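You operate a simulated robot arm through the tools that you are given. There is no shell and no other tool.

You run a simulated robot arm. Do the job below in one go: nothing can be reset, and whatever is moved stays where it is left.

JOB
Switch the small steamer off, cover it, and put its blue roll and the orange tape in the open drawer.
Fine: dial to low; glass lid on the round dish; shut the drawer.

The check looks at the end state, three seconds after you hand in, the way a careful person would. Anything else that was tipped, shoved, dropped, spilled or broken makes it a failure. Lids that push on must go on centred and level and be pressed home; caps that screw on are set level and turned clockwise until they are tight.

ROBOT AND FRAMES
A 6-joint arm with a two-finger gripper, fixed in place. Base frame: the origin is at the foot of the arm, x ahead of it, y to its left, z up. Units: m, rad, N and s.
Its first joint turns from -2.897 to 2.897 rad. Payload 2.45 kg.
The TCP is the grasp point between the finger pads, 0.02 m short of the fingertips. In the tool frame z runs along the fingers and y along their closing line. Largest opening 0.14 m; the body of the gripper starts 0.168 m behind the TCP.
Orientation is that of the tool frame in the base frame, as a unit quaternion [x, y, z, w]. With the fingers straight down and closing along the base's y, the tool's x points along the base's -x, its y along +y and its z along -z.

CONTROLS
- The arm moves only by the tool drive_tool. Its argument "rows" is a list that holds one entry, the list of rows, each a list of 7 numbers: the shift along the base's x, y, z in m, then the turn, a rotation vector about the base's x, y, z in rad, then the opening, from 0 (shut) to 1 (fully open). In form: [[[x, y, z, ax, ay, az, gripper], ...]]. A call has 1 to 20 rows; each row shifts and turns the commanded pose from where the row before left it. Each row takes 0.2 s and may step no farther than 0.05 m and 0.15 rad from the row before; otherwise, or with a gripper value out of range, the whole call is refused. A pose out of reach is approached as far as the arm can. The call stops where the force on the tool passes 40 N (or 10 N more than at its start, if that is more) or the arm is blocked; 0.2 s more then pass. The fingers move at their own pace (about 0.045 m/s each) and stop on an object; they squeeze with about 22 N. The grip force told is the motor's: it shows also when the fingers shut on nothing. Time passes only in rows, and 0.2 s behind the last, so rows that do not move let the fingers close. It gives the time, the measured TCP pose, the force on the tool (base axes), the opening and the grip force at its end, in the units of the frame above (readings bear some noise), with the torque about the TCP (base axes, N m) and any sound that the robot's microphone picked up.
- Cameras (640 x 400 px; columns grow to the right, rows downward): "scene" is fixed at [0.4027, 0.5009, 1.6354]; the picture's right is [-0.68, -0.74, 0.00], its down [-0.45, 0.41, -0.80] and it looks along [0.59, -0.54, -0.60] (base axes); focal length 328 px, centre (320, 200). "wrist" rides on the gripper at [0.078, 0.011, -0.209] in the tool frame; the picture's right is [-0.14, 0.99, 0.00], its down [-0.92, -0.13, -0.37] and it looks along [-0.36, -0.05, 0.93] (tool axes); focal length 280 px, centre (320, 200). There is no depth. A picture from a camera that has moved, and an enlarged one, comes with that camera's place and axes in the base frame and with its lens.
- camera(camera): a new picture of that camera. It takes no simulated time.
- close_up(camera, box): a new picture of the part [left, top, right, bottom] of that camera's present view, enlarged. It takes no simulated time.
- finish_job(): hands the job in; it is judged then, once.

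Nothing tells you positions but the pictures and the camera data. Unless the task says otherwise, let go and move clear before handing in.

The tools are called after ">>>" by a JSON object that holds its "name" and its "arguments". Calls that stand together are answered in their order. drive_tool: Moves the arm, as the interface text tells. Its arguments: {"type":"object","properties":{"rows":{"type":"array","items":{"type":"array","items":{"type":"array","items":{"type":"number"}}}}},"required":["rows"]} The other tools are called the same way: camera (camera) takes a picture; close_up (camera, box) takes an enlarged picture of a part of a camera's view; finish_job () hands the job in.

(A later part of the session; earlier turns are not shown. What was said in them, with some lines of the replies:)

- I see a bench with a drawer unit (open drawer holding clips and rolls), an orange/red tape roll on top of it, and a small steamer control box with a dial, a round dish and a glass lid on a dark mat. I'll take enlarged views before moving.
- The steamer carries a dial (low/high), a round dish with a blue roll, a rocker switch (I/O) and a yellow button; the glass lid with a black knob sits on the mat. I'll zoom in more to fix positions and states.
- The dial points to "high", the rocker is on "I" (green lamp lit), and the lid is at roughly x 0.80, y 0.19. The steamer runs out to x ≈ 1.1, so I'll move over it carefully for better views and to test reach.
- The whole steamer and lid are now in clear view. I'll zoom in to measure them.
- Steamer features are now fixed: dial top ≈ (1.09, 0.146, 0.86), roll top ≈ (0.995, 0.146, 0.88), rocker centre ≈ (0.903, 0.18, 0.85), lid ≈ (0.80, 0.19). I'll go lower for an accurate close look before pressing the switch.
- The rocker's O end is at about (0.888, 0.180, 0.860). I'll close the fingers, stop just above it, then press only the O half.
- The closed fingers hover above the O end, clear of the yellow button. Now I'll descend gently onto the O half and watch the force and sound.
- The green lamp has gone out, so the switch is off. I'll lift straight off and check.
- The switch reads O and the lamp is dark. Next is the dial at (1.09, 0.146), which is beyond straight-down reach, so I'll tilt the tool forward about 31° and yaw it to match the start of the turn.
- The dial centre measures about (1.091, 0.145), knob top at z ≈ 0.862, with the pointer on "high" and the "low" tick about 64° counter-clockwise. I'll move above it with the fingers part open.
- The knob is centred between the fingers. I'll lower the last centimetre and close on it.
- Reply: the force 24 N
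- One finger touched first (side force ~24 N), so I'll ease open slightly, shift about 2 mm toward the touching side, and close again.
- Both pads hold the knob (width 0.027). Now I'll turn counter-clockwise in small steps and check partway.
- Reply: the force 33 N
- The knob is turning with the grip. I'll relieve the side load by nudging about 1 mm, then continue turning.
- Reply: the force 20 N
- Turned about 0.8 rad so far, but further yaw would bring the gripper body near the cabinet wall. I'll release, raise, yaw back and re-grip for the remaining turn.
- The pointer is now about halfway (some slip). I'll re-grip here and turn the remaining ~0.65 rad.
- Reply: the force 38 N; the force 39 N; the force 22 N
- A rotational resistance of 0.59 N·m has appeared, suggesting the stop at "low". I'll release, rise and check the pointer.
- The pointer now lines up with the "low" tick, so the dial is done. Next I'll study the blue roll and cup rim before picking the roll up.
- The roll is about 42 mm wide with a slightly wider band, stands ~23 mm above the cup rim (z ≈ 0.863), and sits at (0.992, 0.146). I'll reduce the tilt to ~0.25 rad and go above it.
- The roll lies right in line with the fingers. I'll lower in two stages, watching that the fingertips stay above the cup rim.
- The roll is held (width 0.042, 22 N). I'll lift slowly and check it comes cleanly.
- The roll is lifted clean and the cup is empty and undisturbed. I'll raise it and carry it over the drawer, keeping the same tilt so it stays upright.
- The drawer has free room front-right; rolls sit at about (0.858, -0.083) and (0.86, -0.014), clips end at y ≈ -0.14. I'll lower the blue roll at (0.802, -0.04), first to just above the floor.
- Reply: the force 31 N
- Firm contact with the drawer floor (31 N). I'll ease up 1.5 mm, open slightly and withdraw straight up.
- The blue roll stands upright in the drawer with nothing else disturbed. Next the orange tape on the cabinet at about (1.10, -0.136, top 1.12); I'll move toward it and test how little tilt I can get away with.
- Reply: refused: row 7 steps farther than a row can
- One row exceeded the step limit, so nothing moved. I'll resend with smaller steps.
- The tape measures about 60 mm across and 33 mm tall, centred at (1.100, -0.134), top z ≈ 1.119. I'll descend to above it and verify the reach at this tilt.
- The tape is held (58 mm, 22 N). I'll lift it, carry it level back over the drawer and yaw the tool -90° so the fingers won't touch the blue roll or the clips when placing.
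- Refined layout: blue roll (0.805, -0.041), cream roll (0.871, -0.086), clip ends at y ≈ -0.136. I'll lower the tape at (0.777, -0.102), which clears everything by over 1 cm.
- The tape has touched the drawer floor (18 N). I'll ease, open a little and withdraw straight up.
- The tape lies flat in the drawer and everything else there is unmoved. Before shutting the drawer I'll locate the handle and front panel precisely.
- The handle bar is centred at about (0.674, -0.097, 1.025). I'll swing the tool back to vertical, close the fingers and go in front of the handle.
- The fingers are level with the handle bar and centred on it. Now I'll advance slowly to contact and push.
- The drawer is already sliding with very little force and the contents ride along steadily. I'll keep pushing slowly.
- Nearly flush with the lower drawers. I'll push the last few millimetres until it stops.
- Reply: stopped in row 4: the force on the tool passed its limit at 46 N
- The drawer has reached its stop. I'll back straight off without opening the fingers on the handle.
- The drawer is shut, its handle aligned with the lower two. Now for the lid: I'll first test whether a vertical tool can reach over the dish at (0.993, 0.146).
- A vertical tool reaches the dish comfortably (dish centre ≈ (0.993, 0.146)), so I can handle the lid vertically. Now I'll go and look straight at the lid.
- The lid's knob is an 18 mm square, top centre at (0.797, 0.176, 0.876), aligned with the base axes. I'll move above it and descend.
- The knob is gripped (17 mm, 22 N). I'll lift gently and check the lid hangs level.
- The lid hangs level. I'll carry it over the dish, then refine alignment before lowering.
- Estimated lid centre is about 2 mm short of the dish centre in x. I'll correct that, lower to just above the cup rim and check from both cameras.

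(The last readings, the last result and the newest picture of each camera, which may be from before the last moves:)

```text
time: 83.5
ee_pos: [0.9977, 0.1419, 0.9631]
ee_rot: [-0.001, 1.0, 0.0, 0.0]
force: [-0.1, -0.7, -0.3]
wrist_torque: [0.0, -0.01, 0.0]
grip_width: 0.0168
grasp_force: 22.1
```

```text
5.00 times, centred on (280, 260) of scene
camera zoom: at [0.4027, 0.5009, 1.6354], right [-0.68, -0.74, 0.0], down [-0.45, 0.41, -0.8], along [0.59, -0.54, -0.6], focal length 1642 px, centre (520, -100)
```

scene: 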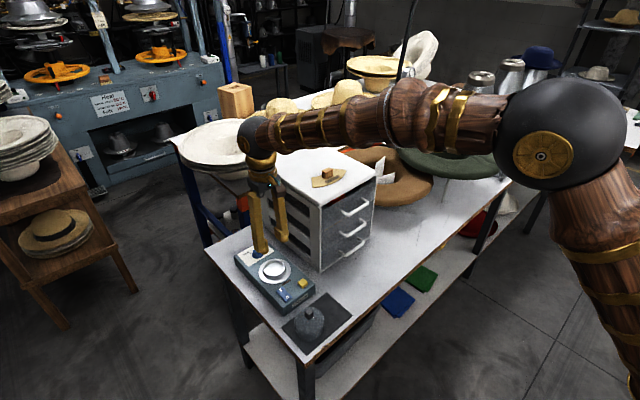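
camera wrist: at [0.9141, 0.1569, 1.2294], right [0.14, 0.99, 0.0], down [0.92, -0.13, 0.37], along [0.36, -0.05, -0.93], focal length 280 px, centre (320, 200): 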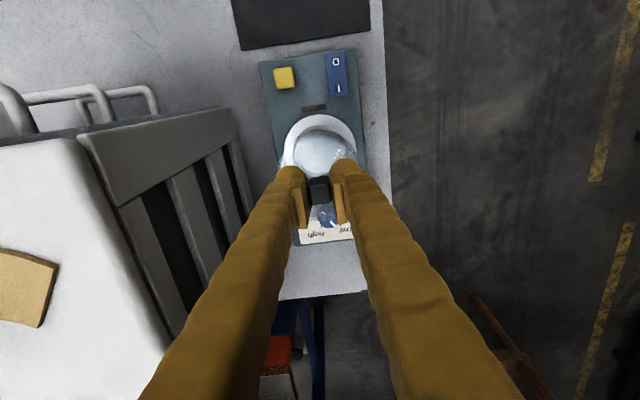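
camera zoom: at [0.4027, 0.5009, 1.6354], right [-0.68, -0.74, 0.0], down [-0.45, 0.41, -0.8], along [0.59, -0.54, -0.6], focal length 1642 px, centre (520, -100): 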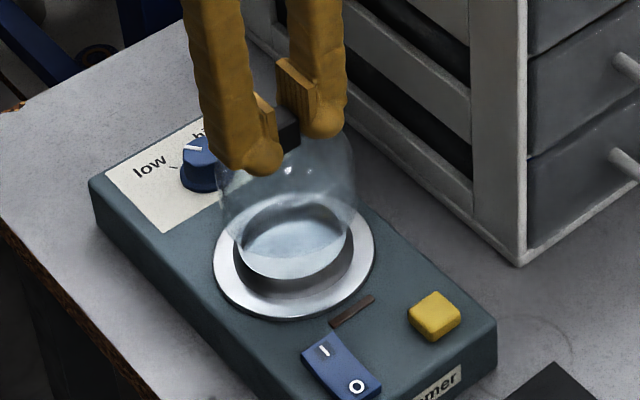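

The descent drifted a few millimetres; the knob is at about (0.997, 0.143) versus dish centre (0.994, 0.146). I'll correct by (-3, +3) mm and re-check.

>>> {"name": "drive_tool", "arguments": {"rows": [[[-0.003, 0.003, 0, 0, 0, 0, 0.06], [0, 0, 0, 0, 0, 0, 0.06]]]}}

>>> {"name": "close_up", "arguments": {"camera": "wrist", "box": [240, 80, 400, 240]}}

>>> {"name": "close_up", "arguments": {"camera": "scene", "box": [240, 220, 320, 300]}}

```text
time: 84.0
ee_pos: [0.9956, 0.1452, 0.9634]
ee_rot: [0.0, 1.0, 0.0, 0.0]
force: [-1.0, -0.3, -0.2]
wrist_torque: [-0.01, 0.03, -0.01]
grip_width: 0.0168
grasp_force: 21.9
```

```text
2.50 times, centred on (320, 160) of wrist
camera zoom: at [0.9154, 0.1577, 1.1721], right [0.14, 0.99, 0.0], down [0.92, -0.13, 0.37], along [0.36, -0.05, -0.93], focal length 701 px, centre (320, 300)
```

zoom: 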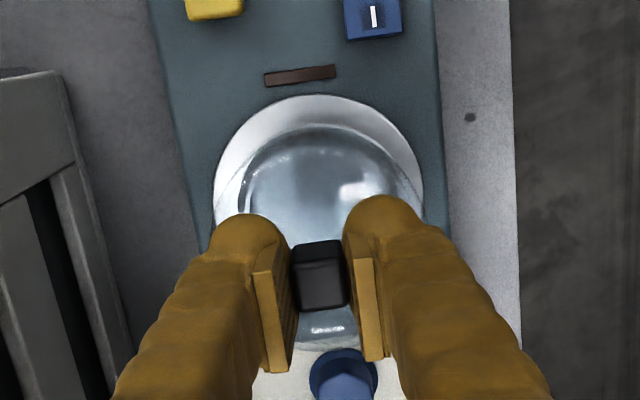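

```text
5.00 times, centred on (280, 260) of scene
camera zoom: at [0.4027, 0.5009, 1.6354], right [-0.68, -0.74, 0.0], down [-0.45, 0.41, -0.8], along [0.59, -0.54, -0.6], focal length 1642 px, centre (520, -100)
```

zoom: 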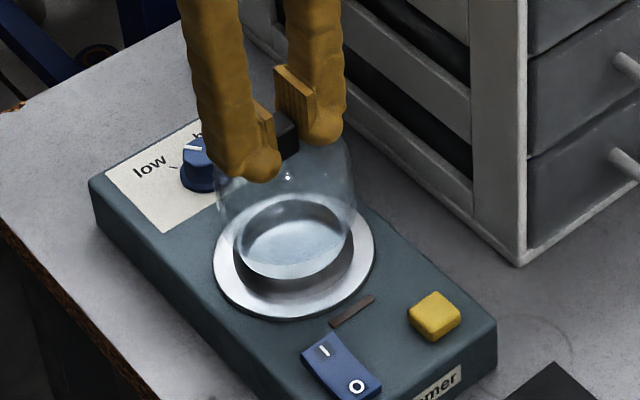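

The lid is now centred within about 1 mm. I'll lower in small steps, watching force and drift.

>>> {"name": "drive_tool", "arguments": {"rows": [[[0, 0, -0.005, 0, 0, 0, 0.06], [0, 0, -0.005, 0, 0, 0, 0.06], [0, 0, 0, 0, 0, 0, 0.06]]]}}

>>> {"name": "close_up", "arguments": {"camera": "wrist", "box": [240, 80, 400, 240]}}

>>> {"name": "close_up", "arguments": {"camera": "scene", "box": [240, 220, 320, 300]}}

```text
time: 84.8
ee_pos: [0.9931, 0.1458, 0.953]
ee_rot: [0.0, 1.0, 0.0, 0.0]
force: [-0.4, 0.4, -0.8]
wrist_torque: [0.02, 0.01, 0.02]
grip_width: 0.017
grasp_force: 22.0
```

```text
2.50 times, centred on (320, 160) of wrist
camera zoom: at [0.9149, 0.1575, 1.162], right [0.14, 0.99, 0.0], down [0.92, -0.13, 0.37], along [0.37, -0.05, -0.93], focal length 701 px, centre (320, 300)
```

zoom: 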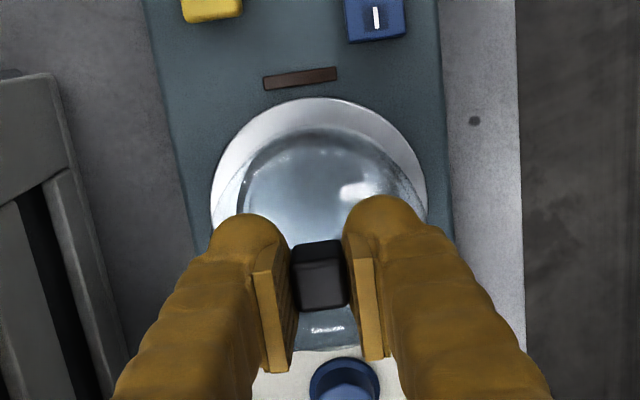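

```text
5.00 times, centred on (280, 260) of scene
camera zoom: at [0.4027, 0.5009, 1.6354], right [-0.68, -0.74, 0.0], down [-0.45, 0.41, -0.8], along [0.59, -0.54, -0.6], focal length 1642 px, centre (520, -100)
```

zoom: 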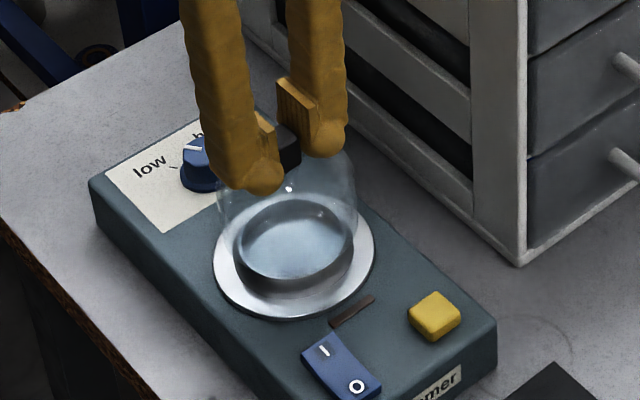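

>>> {"name": "drive_tool", "arguments": {"rows": [[[0, 0, -0.004, 0, 0, 0, 0.06], [0, 0, -0.004, 0, 0, 0, 0.06], [0, 0, 0, 0, 0, 0, 0.06]]]}}

>>> {"name": "close_up", "arguments": {"camera": "scene", "box": [250, 230, 310, 285]}}

```text
time: 85.7
ee_pos: [0.9925, 0.1469, 0.9458]
ee_rot: [0.0, 1.0, 0.0, 0.0]
force: [0.0, -0.2, -1.1]
wrist_torque: [-0.03, -0.03, -0.03]
grip_width: 0.0167
grasp_force: 21.5
```

```text
7.27 times, centred on (280, 258) of scene
camera zoom: at [0.4027, 0.5009, 1.6354], right [-0.68, -0.74, 0.0], down [-0.45, 0.41, -0.8], along [0.59, -0.54, -0.6], focal length 2388 px, centre (611, -218)
```

zoom: 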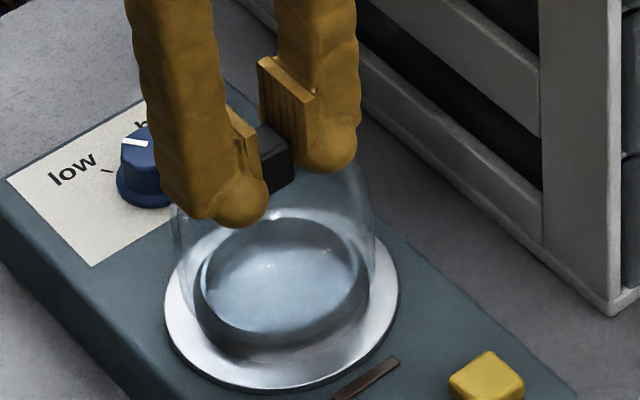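

>>> {"name": "drive_tool", "arguments": {"rows": [[[-0.0004, -0.001, 0, 0, 0, 0, 0.06], [0, 0, -0.003, 0, 0, 0, 0.06], [0, 0, -0.003, 0, 0, 0, 0.06], [0, 0, 0, 0, 0, 0, 0.06]]]}}

>>> {"name": "close_up", "arguments": {"camera": "scene", "box": [250, 230, 310, 285]}}

>>> {"name": "close_up", "arguments": {"camera": "wrist", "box": [240, 80, 400, 240]}}

```text
time: 86.7
ee_pos: [0.9939, 0.1464, 0.94]
ee_rot: [0.0, 1.0, -0.001, 0.0]
force: [0.1, 0.4, -0.9]
wrist_torque: [0.0, -0.02, -0.02]
grip_width: 0.0166
grasp_force: 21.6
```

```text
7.27 times, centred on (280, 258) of scene
camera zoom: at [0.4027, 0.5009, 1.6354], right [-0.68, -0.74, 0.0], down [-0.45, 0.41, -0.8], along [0.59, -0.54, -0.6], focal length 2388 px, centre (611, -218)
```

zoom: 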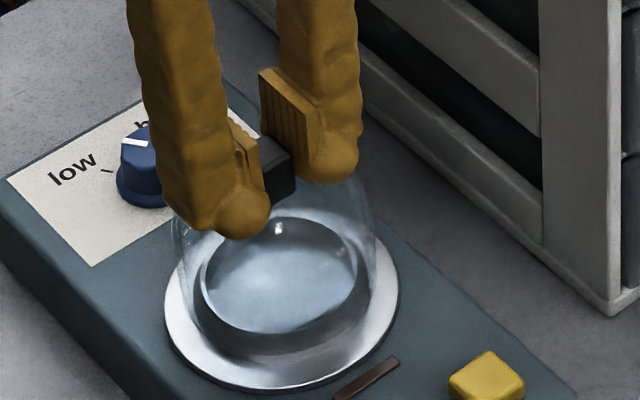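

```text
2.50 times, centred on (320, 160) of wrist
camera zoom: at [0.9138, 0.1585, 1.1481], right [0.14, 0.99, 0.0], down [0.92, -0.13, 0.37], along [0.36, -0.05, -0.93], focal length 701 px, centre (320, 300)
```

zoom: 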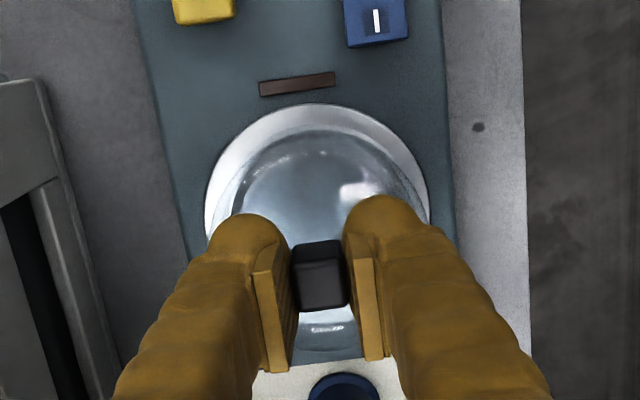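

>>> {"name": "drive_tool", "arguments": {"rows": [[[0, 0, -0.002, 0, 0, 0, 0.06], [0, 0, -0.002, 0, 0, 0, 0.06], [0, 0, -0.001, 0, 0, 0, 0.06]]]}}

>>> {"name": "close_up", "arguments": {"camera": "scene", "box": [250, 230, 310, 285]}}

```text
time: 87.5
ee_pos: [0.994, 0.148, 0.9341]
ee_rot: [0.0, 1.0, 0.001, 0.0]
force: [-0.4, -0.8, 0.1]
wrist_torque: [-0.05, -0.01, -0.01]
grip_width: 0.0171
grasp_force: 22.1
```

```text
7.27 times, centred on (280, 258) of scene
camera zoom: at [0.4027, 0.5009, 1.6354], right [-0.68, -0.74, 0.0], down [-0.45, 0.41, -0.8], along [0.59, -0.54, -0.6], focal length 2388 px, centre (611, -218)
```

zoom: 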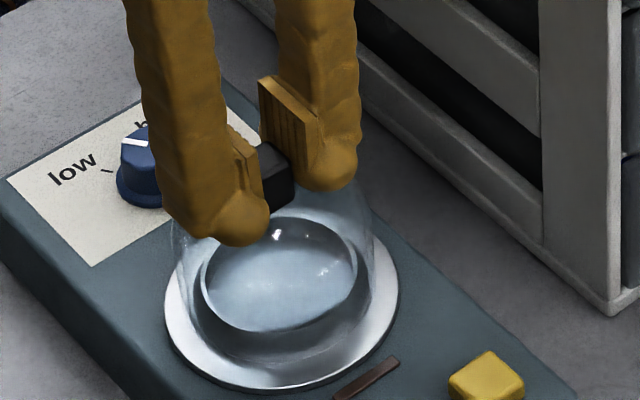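

>>> {"name": "drive_tool", "arguments": {"rows": [[[0, 0, -0.0015, 0, 0, 0, 0.06], [0, 0, -0.0015, 0, 0, 0, 0.06]]]}}

```text
time: 88.0
ee_pos: [0.9945, 0.1468, 0.9314]
ee_rot: [0.001, 1.0, 0.0, 0.001]
force: [7.8, -0.2, 4.1]
wrist_torque: [-0.05, -0.74, 0.05]
grip_width: 0.0166
grasp_force: 21.7
```

The lid has just touched on one side (7.8 N toward +x at its rim), so it sits slightly too far toward -x. I'll shift +1.2 mm and re-read.

>>> {"name": "drive_tool", "arguments": {"rows": [[[0.0012, 0, 0, 0, 0, 0, 0.06], [0, 0, 0, 0, 0, 0, 0.06]]]}}

>>> {"name": "close_up", "arguments": {"camera": "scene", "box": [250, 230, 310, 285]}}

```text
time: 88.7
ee_pos: [0.9936, 0.1469, 0.93]
ee_rot: [0.0, 1.0, 0.0, 0.0]
force: [2.5, 0.4, -0.7]
wrist_torque: [0.01, -0.19, 0.02]
grip_width: 0.0165
grasp_force: 22.0
```

```text
7.27 times, centred on (280, 258) of scene
camera zoom: at [0.4027, 0.5009, 1.6354], right [-0.68, -0.74, 0.0], down [-0.45, 0.41, -0.8], along [0.59, -0.54, -0.6], focal length 2388 px, centre (611, -218)
```

zoom: 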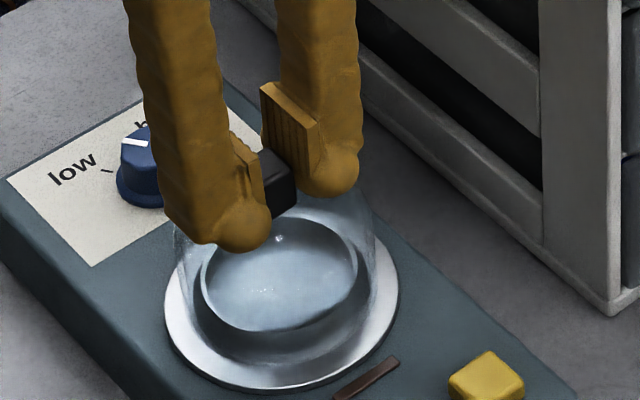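

>>> {"name": "drive_tool", "arguments": {"rows": [[[0.0007, 0, 0, 0, 0, 0, 0.06], [0, 0, -0.0015, 0, 0, 0, 0.06], [0, 0, 0, 0, 0, 0, 0.06]]]}}

```text
time: 89.5
ee_pos: [0.9958, 0.1456, 0.9302]
ee_rot: [0.0, 1.0, 0.0, 0.0]
force: [-7.2, -0.5, -0.2]
wrist_torque: [-0.07, 0.5, 0.01]
grip_width: 0.0168
grasp_force: 22.1
```

>>> {"name": "drive_tool", "arguments": {"rows": [[[-0.0005, 0, 0, 0, 0, 0, 0.06], [0, 0, -0.001, 0, 0, 0, 0.06], [0, 0, 0, 0, 0, 0, 0.06]]]}}

>>> {"name": "close_up", "arguments": {"camera": "scene", "box": [250, 230, 310, 285]}}

>>> {"name": "close_up", "arguments": {"camera": "wrist", "box": [240, 80, 400, 240]}}

```text
time: 90.2
ee_pos: [0.9951, 0.1469, 0.9287]
ee_rot: [0.0, 1.0, 0.0, -0.001]
force: [-0.6, -0.4, -0.4]
wrist_torque: [0.04, 0.02, 0.0]
grip_width: 0.0166
grasp_force: 21.9
```

```text
7.27 times, centred on (280, 258) of scene
camera zoom: at [0.4027, 0.5009, 1.6354], right [-0.68, -0.74, 0.0], down [-0.45, 0.41, -0.8], along [0.59, -0.54, -0.6], focal length 2388 px, centre (611, -218)
```

zoom: 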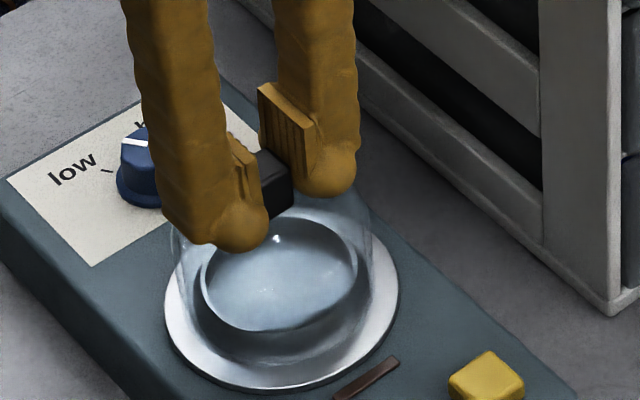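

```text
2.50 times, centred on (320, 160) of wrist
camera zoom: at [0.9161, 0.1585, 1.1381], right [0.14, 0.99, 0.0], down [0.92, -0.13, 0.37], along [0.37, -0.05, -0.93], focal length 701 px, centre (320, 300)
```

zoom: 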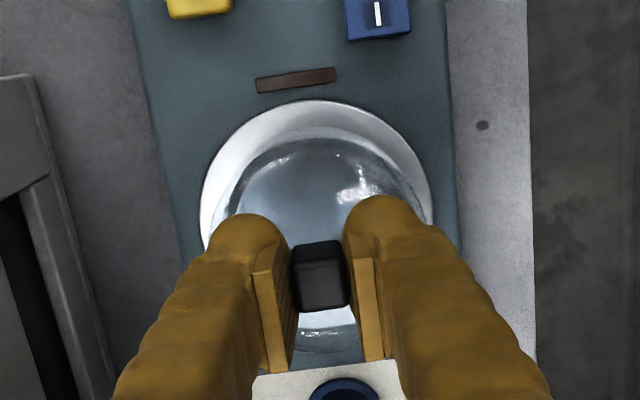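

Forces are near zero and the lid is inside the fit. I'll continue lowering gently.

>>> {"name": "drive_tool", "arguments": {"rows": [[[0, 0, -0.0015, 0, 0, 0, 0.06], [0, 0, -0.0015, 0, 0, 0, 0.06], [0, 0, 0, 0, 0, 0, 0.06]]]}}

```text
time: 91.0
ee_pos: [0.9943, 0.1475, 0.9263]
ee_rot: [0.0, 1.0, 0.001, 0.0]
force: [1.2, -5.6, 1.4]
wrist_torque: [-0.05, -0.06, 0.01]
grip_width: 0.0167
grasp_force: 22.4
```

>>> {"name": "drive_tool", "arguments": {"rows": [[[0, -0.0004, -0.0015, 0, 0, 0, 0.06], [0, 0, -0.0015, 0, 0, 0, 0.06], [0, 0, 0, 0, 0, 0, 0.06]]]}}

>>> {"name": "close_up", "arguments": {"camera": "scene", "box": [250, 230, 310, 285]}}

```text
time: 91.8
ee_pos: [0.9943, 0.1461, 0.925]
ee_rot: [0.0, 1.0, 0.0, 0.001]
force: [5.8, -9.6, 27.3]
wrist_torque: [-0.15, -0.11, 0.03]
grip_width: 0.0169
grasp_force: 21.9
```

```text
7.27 times, centred on (280, 258) of scene
camera zoom: at [0.4027, 0.5009, 1.6354], right [-0.68, -0.74, 0.0], down [-0.45, 0.41, -0.8], along [0.59, -0.54, -0.6], focal length 2388 px, centre (611, -218)
```

zoom: 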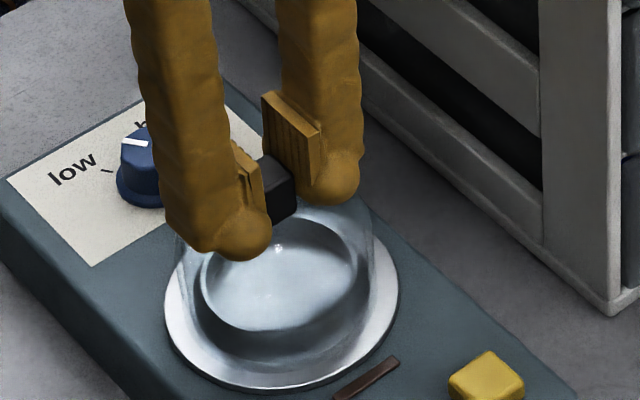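

There's now 27 N of downward resistance and the computed lid base (≈0.846) matches the flange height. I'll press a little more to make sure it's home.

>>> {"name": "drive_tool", "arguments": {"rows": [[[0, -0.0003, -0.001, 0, 0, 0, 0.06], [0, 0, 0, 0, 0, 0, 0.06]]]}}

>>> {"name": "close_up", "arguments": {"camera": "scene", "box": [250, 230, 310, 285]}}

>>> {"name": "close_up", "arguments": {"camera": "wrist", "box": [240, 80, 400, 240]}}

```text
time: 92.5
ee_pos: [0.9945, 0.1458, 0.9223]
ee_rot: [0.0, 1.0, 0.0, 0.0]
force: [0.2, -4.5, 28.0]
wrist_torque: [-0.05, -0.05, 0.06]
grip_width: 0.0167
grasp_force: 22.1
```

```text
7.27 times, centred on (280, 258) of scene
camera zoom: at [0.4027, 0.5009, 1.6354], right [-0.68, -0.74, 0.0], down [-0.45, 0.41, -0.8], along [0.59, -0.54, -0.6], focal length 2388 px, centre (611, -218)
```

zoom: 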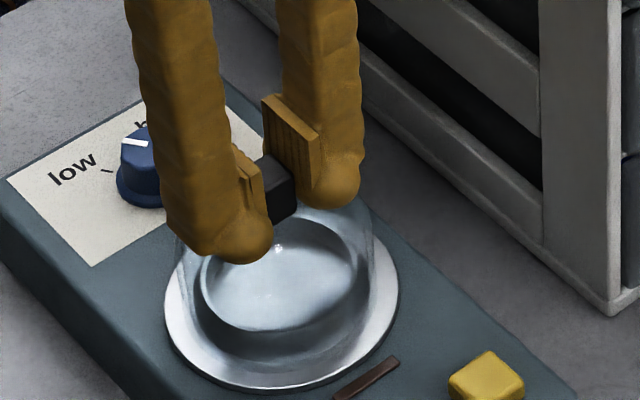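

```text
2.50 times, centred on (320, 160) of wrist
camera zoom: at [0.9149, 0.1577, 1.1318], right [0.14, 0.99, 0.0], down [0.92, -0.13, 0.37], along [0.37, -0.05, -0.93], focal length 701 px, centre (320, 300)
```

zoom: 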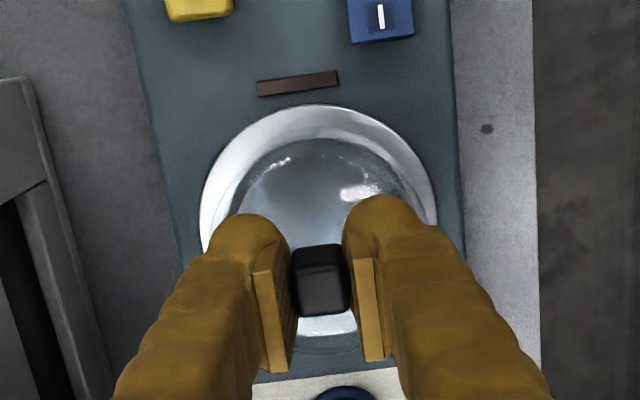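

The fingers have begun slipping down the knob, so the grip can't press harder. I'll release, rise, close the fingers and press on the knob from above, centred.

>>> {"name": "drive_tool", "arguments": {"rows": [[[0, 0, 0.0005, 0, 0, 0, 0.12], [0, 0, 0, 0, 0, 0, 0.2], [0, 0, 0, 0, 0, 0, 0.3], [0, 0, 0, 0, 0, 0, 0.3], [0, 0, 0.01, 0, 0, 0, 0.3], [0, 0, 0.03, 0, 0, 0, 0.3], [0, 0, 0.03, 0, 0, 0, 0.3], [0, 0, 0, 0, 0, 0, 0.3]]]}}

>>> {"name": "close_up", "arguments": {"camera": "scene", "box": [250, 230, 310, 285]}}

>>> {"name": "close_up", "arguments": {"camera": "wrist", "box": [240, 80, 400, 240]}}

```text
time: 94.2
ee_pos: [0.9952, 0.1463, 0.9944]
ee_rot: [0.0, 1.0, -0.001, 0.0]
force: [-0.6, 0.6, -0.7]
wrist_torque: [0.02, -0.04, 0.03]
grip_width: 0.0421
grasp_force: 0.1
heard: snap
```

```text
7.27 times, centred on (280, 258) of scene
camera zoom: at [0.4027, 0.5009, 1.6354], right [-0.68, -0.74, 0.0], down [-0.45, 0.41, -0.8], along [0.59, -0.54, -0.6], focal length 2388 px, centre (611, -218)
```

zoom: 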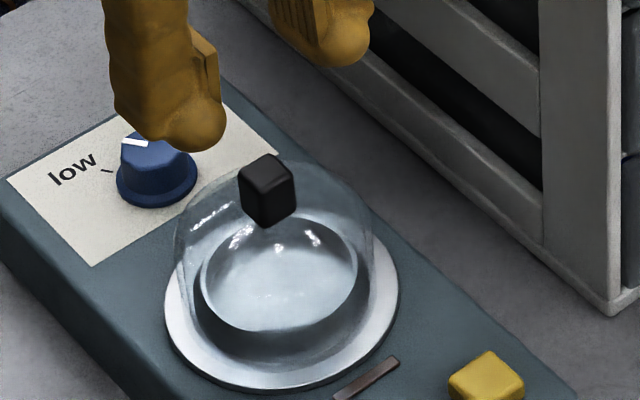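

```text
2.50 times, centred on (320, 160) of wrist
camera zoom: at [0.9165, 0.1587, 1.2031], right [0.14, 0.99, 0.0], down [0.92, -0.13, 0.37], along [0.36, -0.05, -0.93], focal length 701 px, centre (320, 300)
```

zoom: 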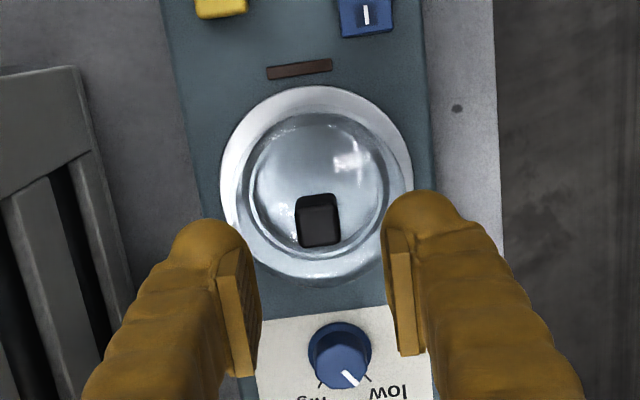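

A "snap" was heard as I let go and the lid sits centred and level with its knob top at about 0.922, as expected when seated. I'll confirm by pressing lightly on the knob from directly above with closed fingers.

>>> {"name": "drive_tool", "arguments": {"rows": [[[0, 0, 0, 0, 0, 0, 0.15], [0, 0, 0, 0, 0, 0, 0], [0, 0, 0, 0, 0, 0, 0], [0, 0, 0, 0, 0, 0, 0], [0, 0, -0.02, 0, 0, 0, 0], [0, 0, -0.02, 0, 0, 0, 0], [0, 0, -0.005, 0, 0, 0, 0], [0, 0, 0, 0, 0, 0, 0]]]}}

>>> {"name": "close_up", "arguments": {"camera": "scene", "box": [250, 225, 310, 285]}}

>>> {"name": "close_up", "arguments": {"camera": "wrist", "box": [240, 80, 400, 240]}}

```text
time: 96.0
ee_pos: [0.9948, 0.1441, 0.9472]
ee_rot: [0.0, 1.0, 0.0, 0.0]
force: [-0.7, 0.7, -0.2]
wrist_torque: [0.02, 0.01, 0.0]
grip_width: 0.0
grasp_force: 21.9
```

```text
6.67 times, centred on (280, 255) of scene
camera zoom: at [0.4027, 0.5009, 1.6354], right [-0.68, -0.74, 0.0], down [-0.45, 0.41, -0.8], along [0.59, -0.54, -0.6], focal length 2190 px, centre (587, -167)
```

zoom: 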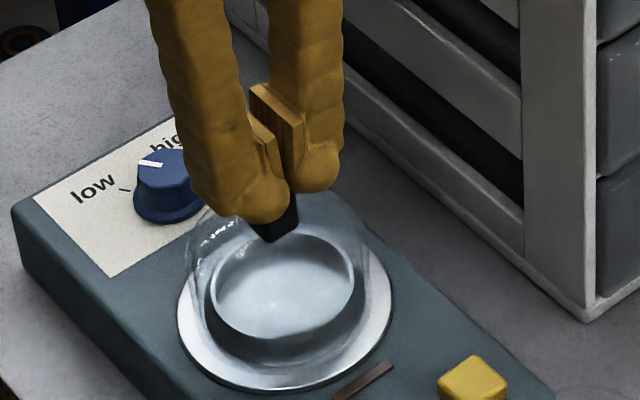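

```text
2.50 times, centred on (320, 160) of wrist
camera zoom: at [0.9153, 0.1567, 1.157], right [0.14, 0.99, 0.0], down [0.92, -0.13, 0.37], along [0.37, -0.05, -0.93], focal length 701 px, centre (320, 300)
```

zoom: 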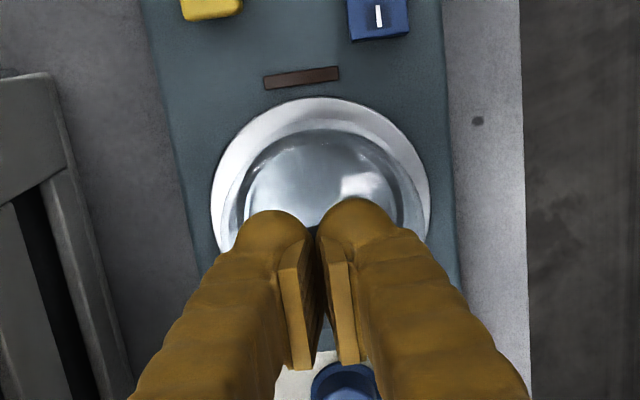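

>>> {"name": "drive_tool", "arguments": {"rows": [[[0, 0.001, -0.002, 0, 0, 0, 0], [0, 0, -0.002, 0, 0, 0, 0], [0, 0, -0.0015, 0, 0, 0, 0], [0, 0, -0.0015, 0, 0, 0, 0]]]}}

```text
time: 97.2
ee_pos: [0.9951, 0.1462, 0.9448]
ee_rot: [-0.001, 1.0, 0.0, 0.003]
force: [-3.7, 0.3, 9.0]
wrist_torque: [0.03, 0.1, 0.05]
grip_width: 0.0063
grasp_force: 22.0
stopped in row 4: the force on the tool passed its limit at 42 N (the readings are from after the stop); the commanded pose is now the measured one
```

The knob resisted 42 N without moving, so the lid is fully home. I'll lift away and inspect everything.

>>> {"name": "drive_tool", "arguments": {"rows": [[[0, 0, 0.01, 0, 0, 0, 0], [0, 0, 0.03, 0, 0, 0, 0.1], [-0.02, 0, 0.04, 0, 0, 0, 0.3], [-0.03, 0, 0.04, 0, 0, 0, 0.5], [-0.04, 0, 0.03, 0, 0, 0, 0.8], [-0.04, 0, 0.03, 0, 0, 0, 1], [-0.04, 0, 0.03, 0, 0, 0, 1], [-0.03, 0, 0.04, 0, 0, 0, 1], [0, 0, 0, 0, 0, 0, 1]]]}}

>>> {"name": "camera", "arguments": {"camera": "wrist"}}

>>> {"name": "camera", "arguments": {"camera": "scene"}}

>>> {"name": "close_up", "arguments": {"camera": "scene", "box": [240, 230, 310, 290]}}

```text
time: 99.2
ee_pos: [0.7955, 0.1481, 1.1923]
ee_rot: [-0.001, 1.0, 0.0, 0.001]
force: [-0.2, 0.0, -0.3]
wrist_torque: [-0.01, 0.04, 0.0]
grip_width: 0.1401
grasp_force: 0.0
```

```text
taken
camera wrist: at [0.7161, 0.1599, 1.4007], right [0.14, 0.99, 0.0], down [0.92, -0.13, 0.37], along [0.37, -0.05, -0.93], focal length 280 px, centre (320, 200)
```

wrist: 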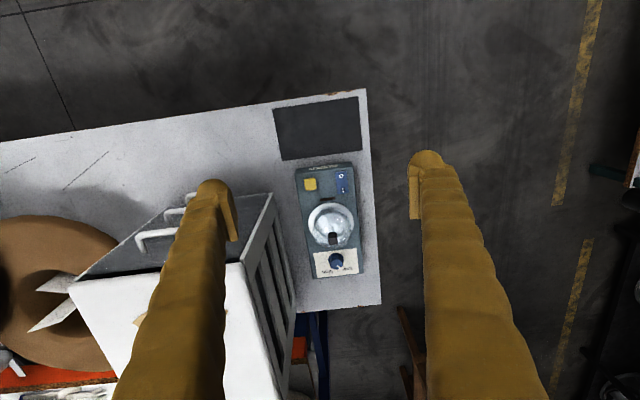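

```text
taken
```

scene: 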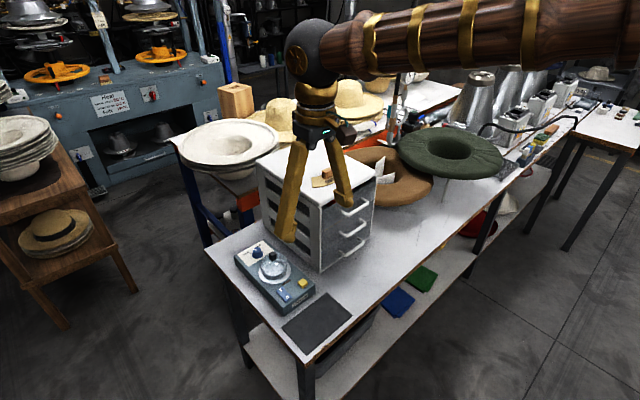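

```text
6.67 times, centred on (275, 260) of scene
camera zoom: at [0.4027, 0.5009, 1.6354], right [-0.68, -0.74, 0.0], down [-0.45, 0.41, -0.8], along [0.59, -0.54, -0.6], focal length 2190 px, centre (620, -200)
```

zoom: 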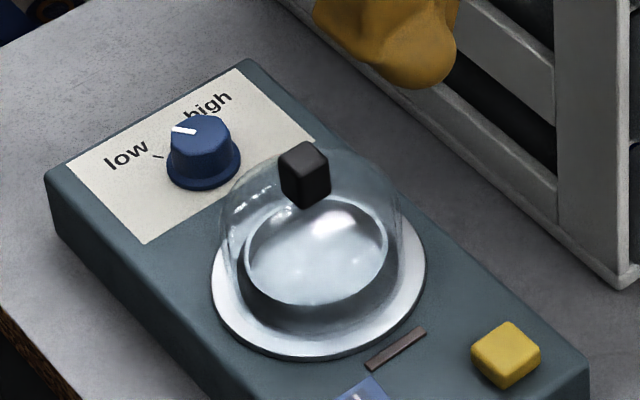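

>>> {"name": "close_up", "arguments": {"camera": "scene", "box": [243, 235, 273, 260]}}

>>> {"name": "close_up", "arguments": {"camera": "scene", "box": [315, 170, 385, 265]}}

>>> {"name": "close_up", "arguments": {"camera": "wrist", "box": [285, 155, 385, 285]}}

```text
16.00 times, centred on (258, 248) of scene
camera zoom: at [0.4027, 0.5009, 1.6354], right [-0.68, -0.74, 0.0], down [-0.45, 0.41, -0.8], along [0.59, -0.54, -0.6], focal length 5255 px, centre (1312, -560)
```

zoom: 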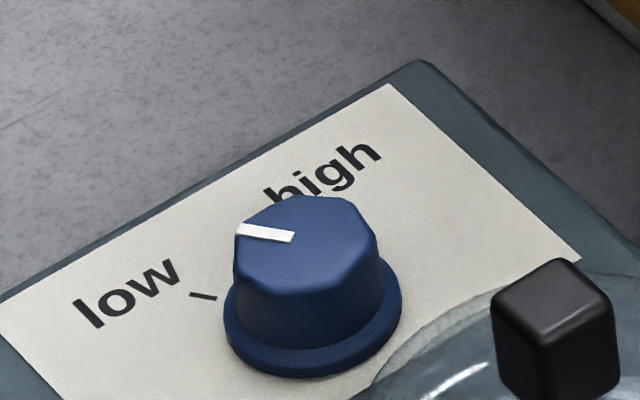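

```text
4.21 times, centred on (350, 218) of scene
camera zoom: at [0.4027, 0.5009, 1.6354], right [-0.68, -0.74, 0.0], down [-0.45, 0.41, -0.8], along [0.59, -0.54, -0.6], focal length 1383 px, centre (194, 126)
```

zoom: 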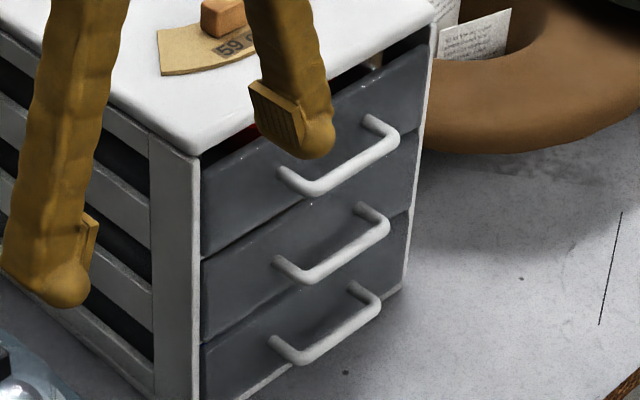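

```text
3.08 times, centred on (335, 220) of wrist
camera zoom: at [0.7161, 0.1599, 1.4007], right [0.14, 0.99, 0.0], down [0.92, -0.13, 0.37], along [0.37, -0.05, -0.93], focal length 863 px, centre (274, 138)
```

zoom: 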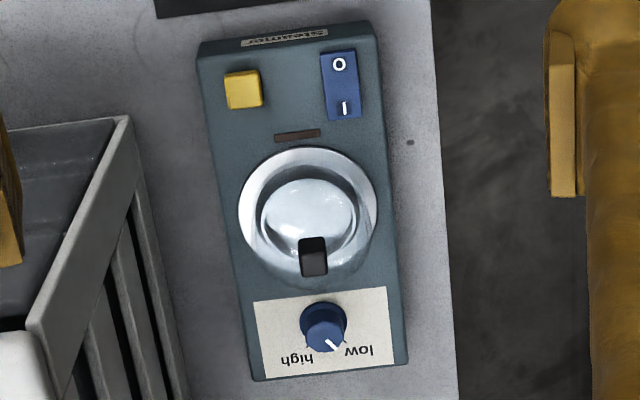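

Everything checks out: switch on O with lamp dark, dial on "low", lid centred and seated, drawer flush with roll and tape inside. I'll move a bit further clear, take one last look and then hand in.

>>> {"name": "drive_tool", "arguments": {"rows": [[[-0.02, 0, 0.04, 0, 0, 0, 1], [-0.02, 0, 0.04, 0, 0, 0, 1], [-0.02, 0, 0.04, 0, 0, 0, 1], [0, 0, 0, 0, 0, 0, 1]]]}}

>>> {"name": "camera", "arguments": {"camera": "scene"}}

>>> {"name": "close_up", "arguments": {"camera": "scene", "box": [225, 225, 355, 355]}}

```text
time: 100.2
ee_pos: [0.7347, 0.147, 1.3129]
ee_rot: [0.001, 1.0, 0.001, 0.002]
force: [-1.4, -0.2, -0.6]
wrist_torque: [-0.02, 0.0, -0.01]
grip_width: 0.1399
grasp_force: 0.1
```

```text
taken
```

scene: 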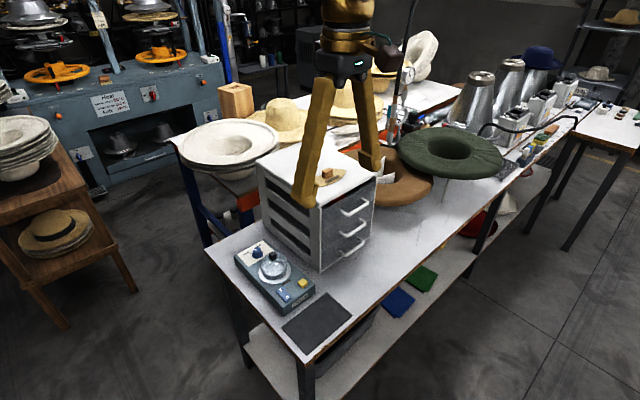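

```text
3.08 times, centred on (290, 290) of scene
camera zoom: at [0.4027, 0.5009, 1.6354], right [-0.68, -0.74, 0.0], down [-0.45, 0.41, -0.8], along [0.59, -0.54, -0.6], focal length 1010 px, centre (412, -77)
```

zoom: 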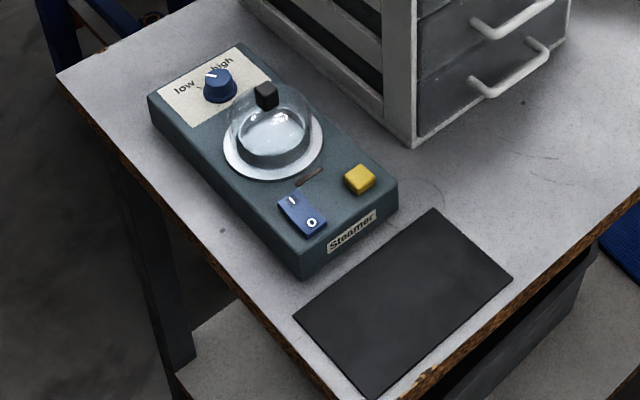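

The final view shows the steamer off with its dial on low, the lid centred on the dish, the drawer shut with the roll and tape inside, and the arm clear. I'm handing in the job.

>>> {"name": "finish_job", "arguments": {}}

```text
The job is handed in.
```

The job is handed in, and the last pictures show every part done:

- **Steamer:** the switch is on O, the lamp is dark, and the dial points at "low", within about 5° of the mark by my measurement.
- **Lid:** it sits centred and level on the round dish. I heard a snap as I let go of it. I then pressed on the knob from above with about 42 N and it didn't move.
- **Drawer:** the blue roll and the orange tape are standing inside, and the drawer is shut with its handle in line with the two below. The clips and the other two rolls hadn't moved when I last saw them, just before I shut it.

I saw nothing else tipped, shifted or spilled. The gripper is open and clear of the bench.
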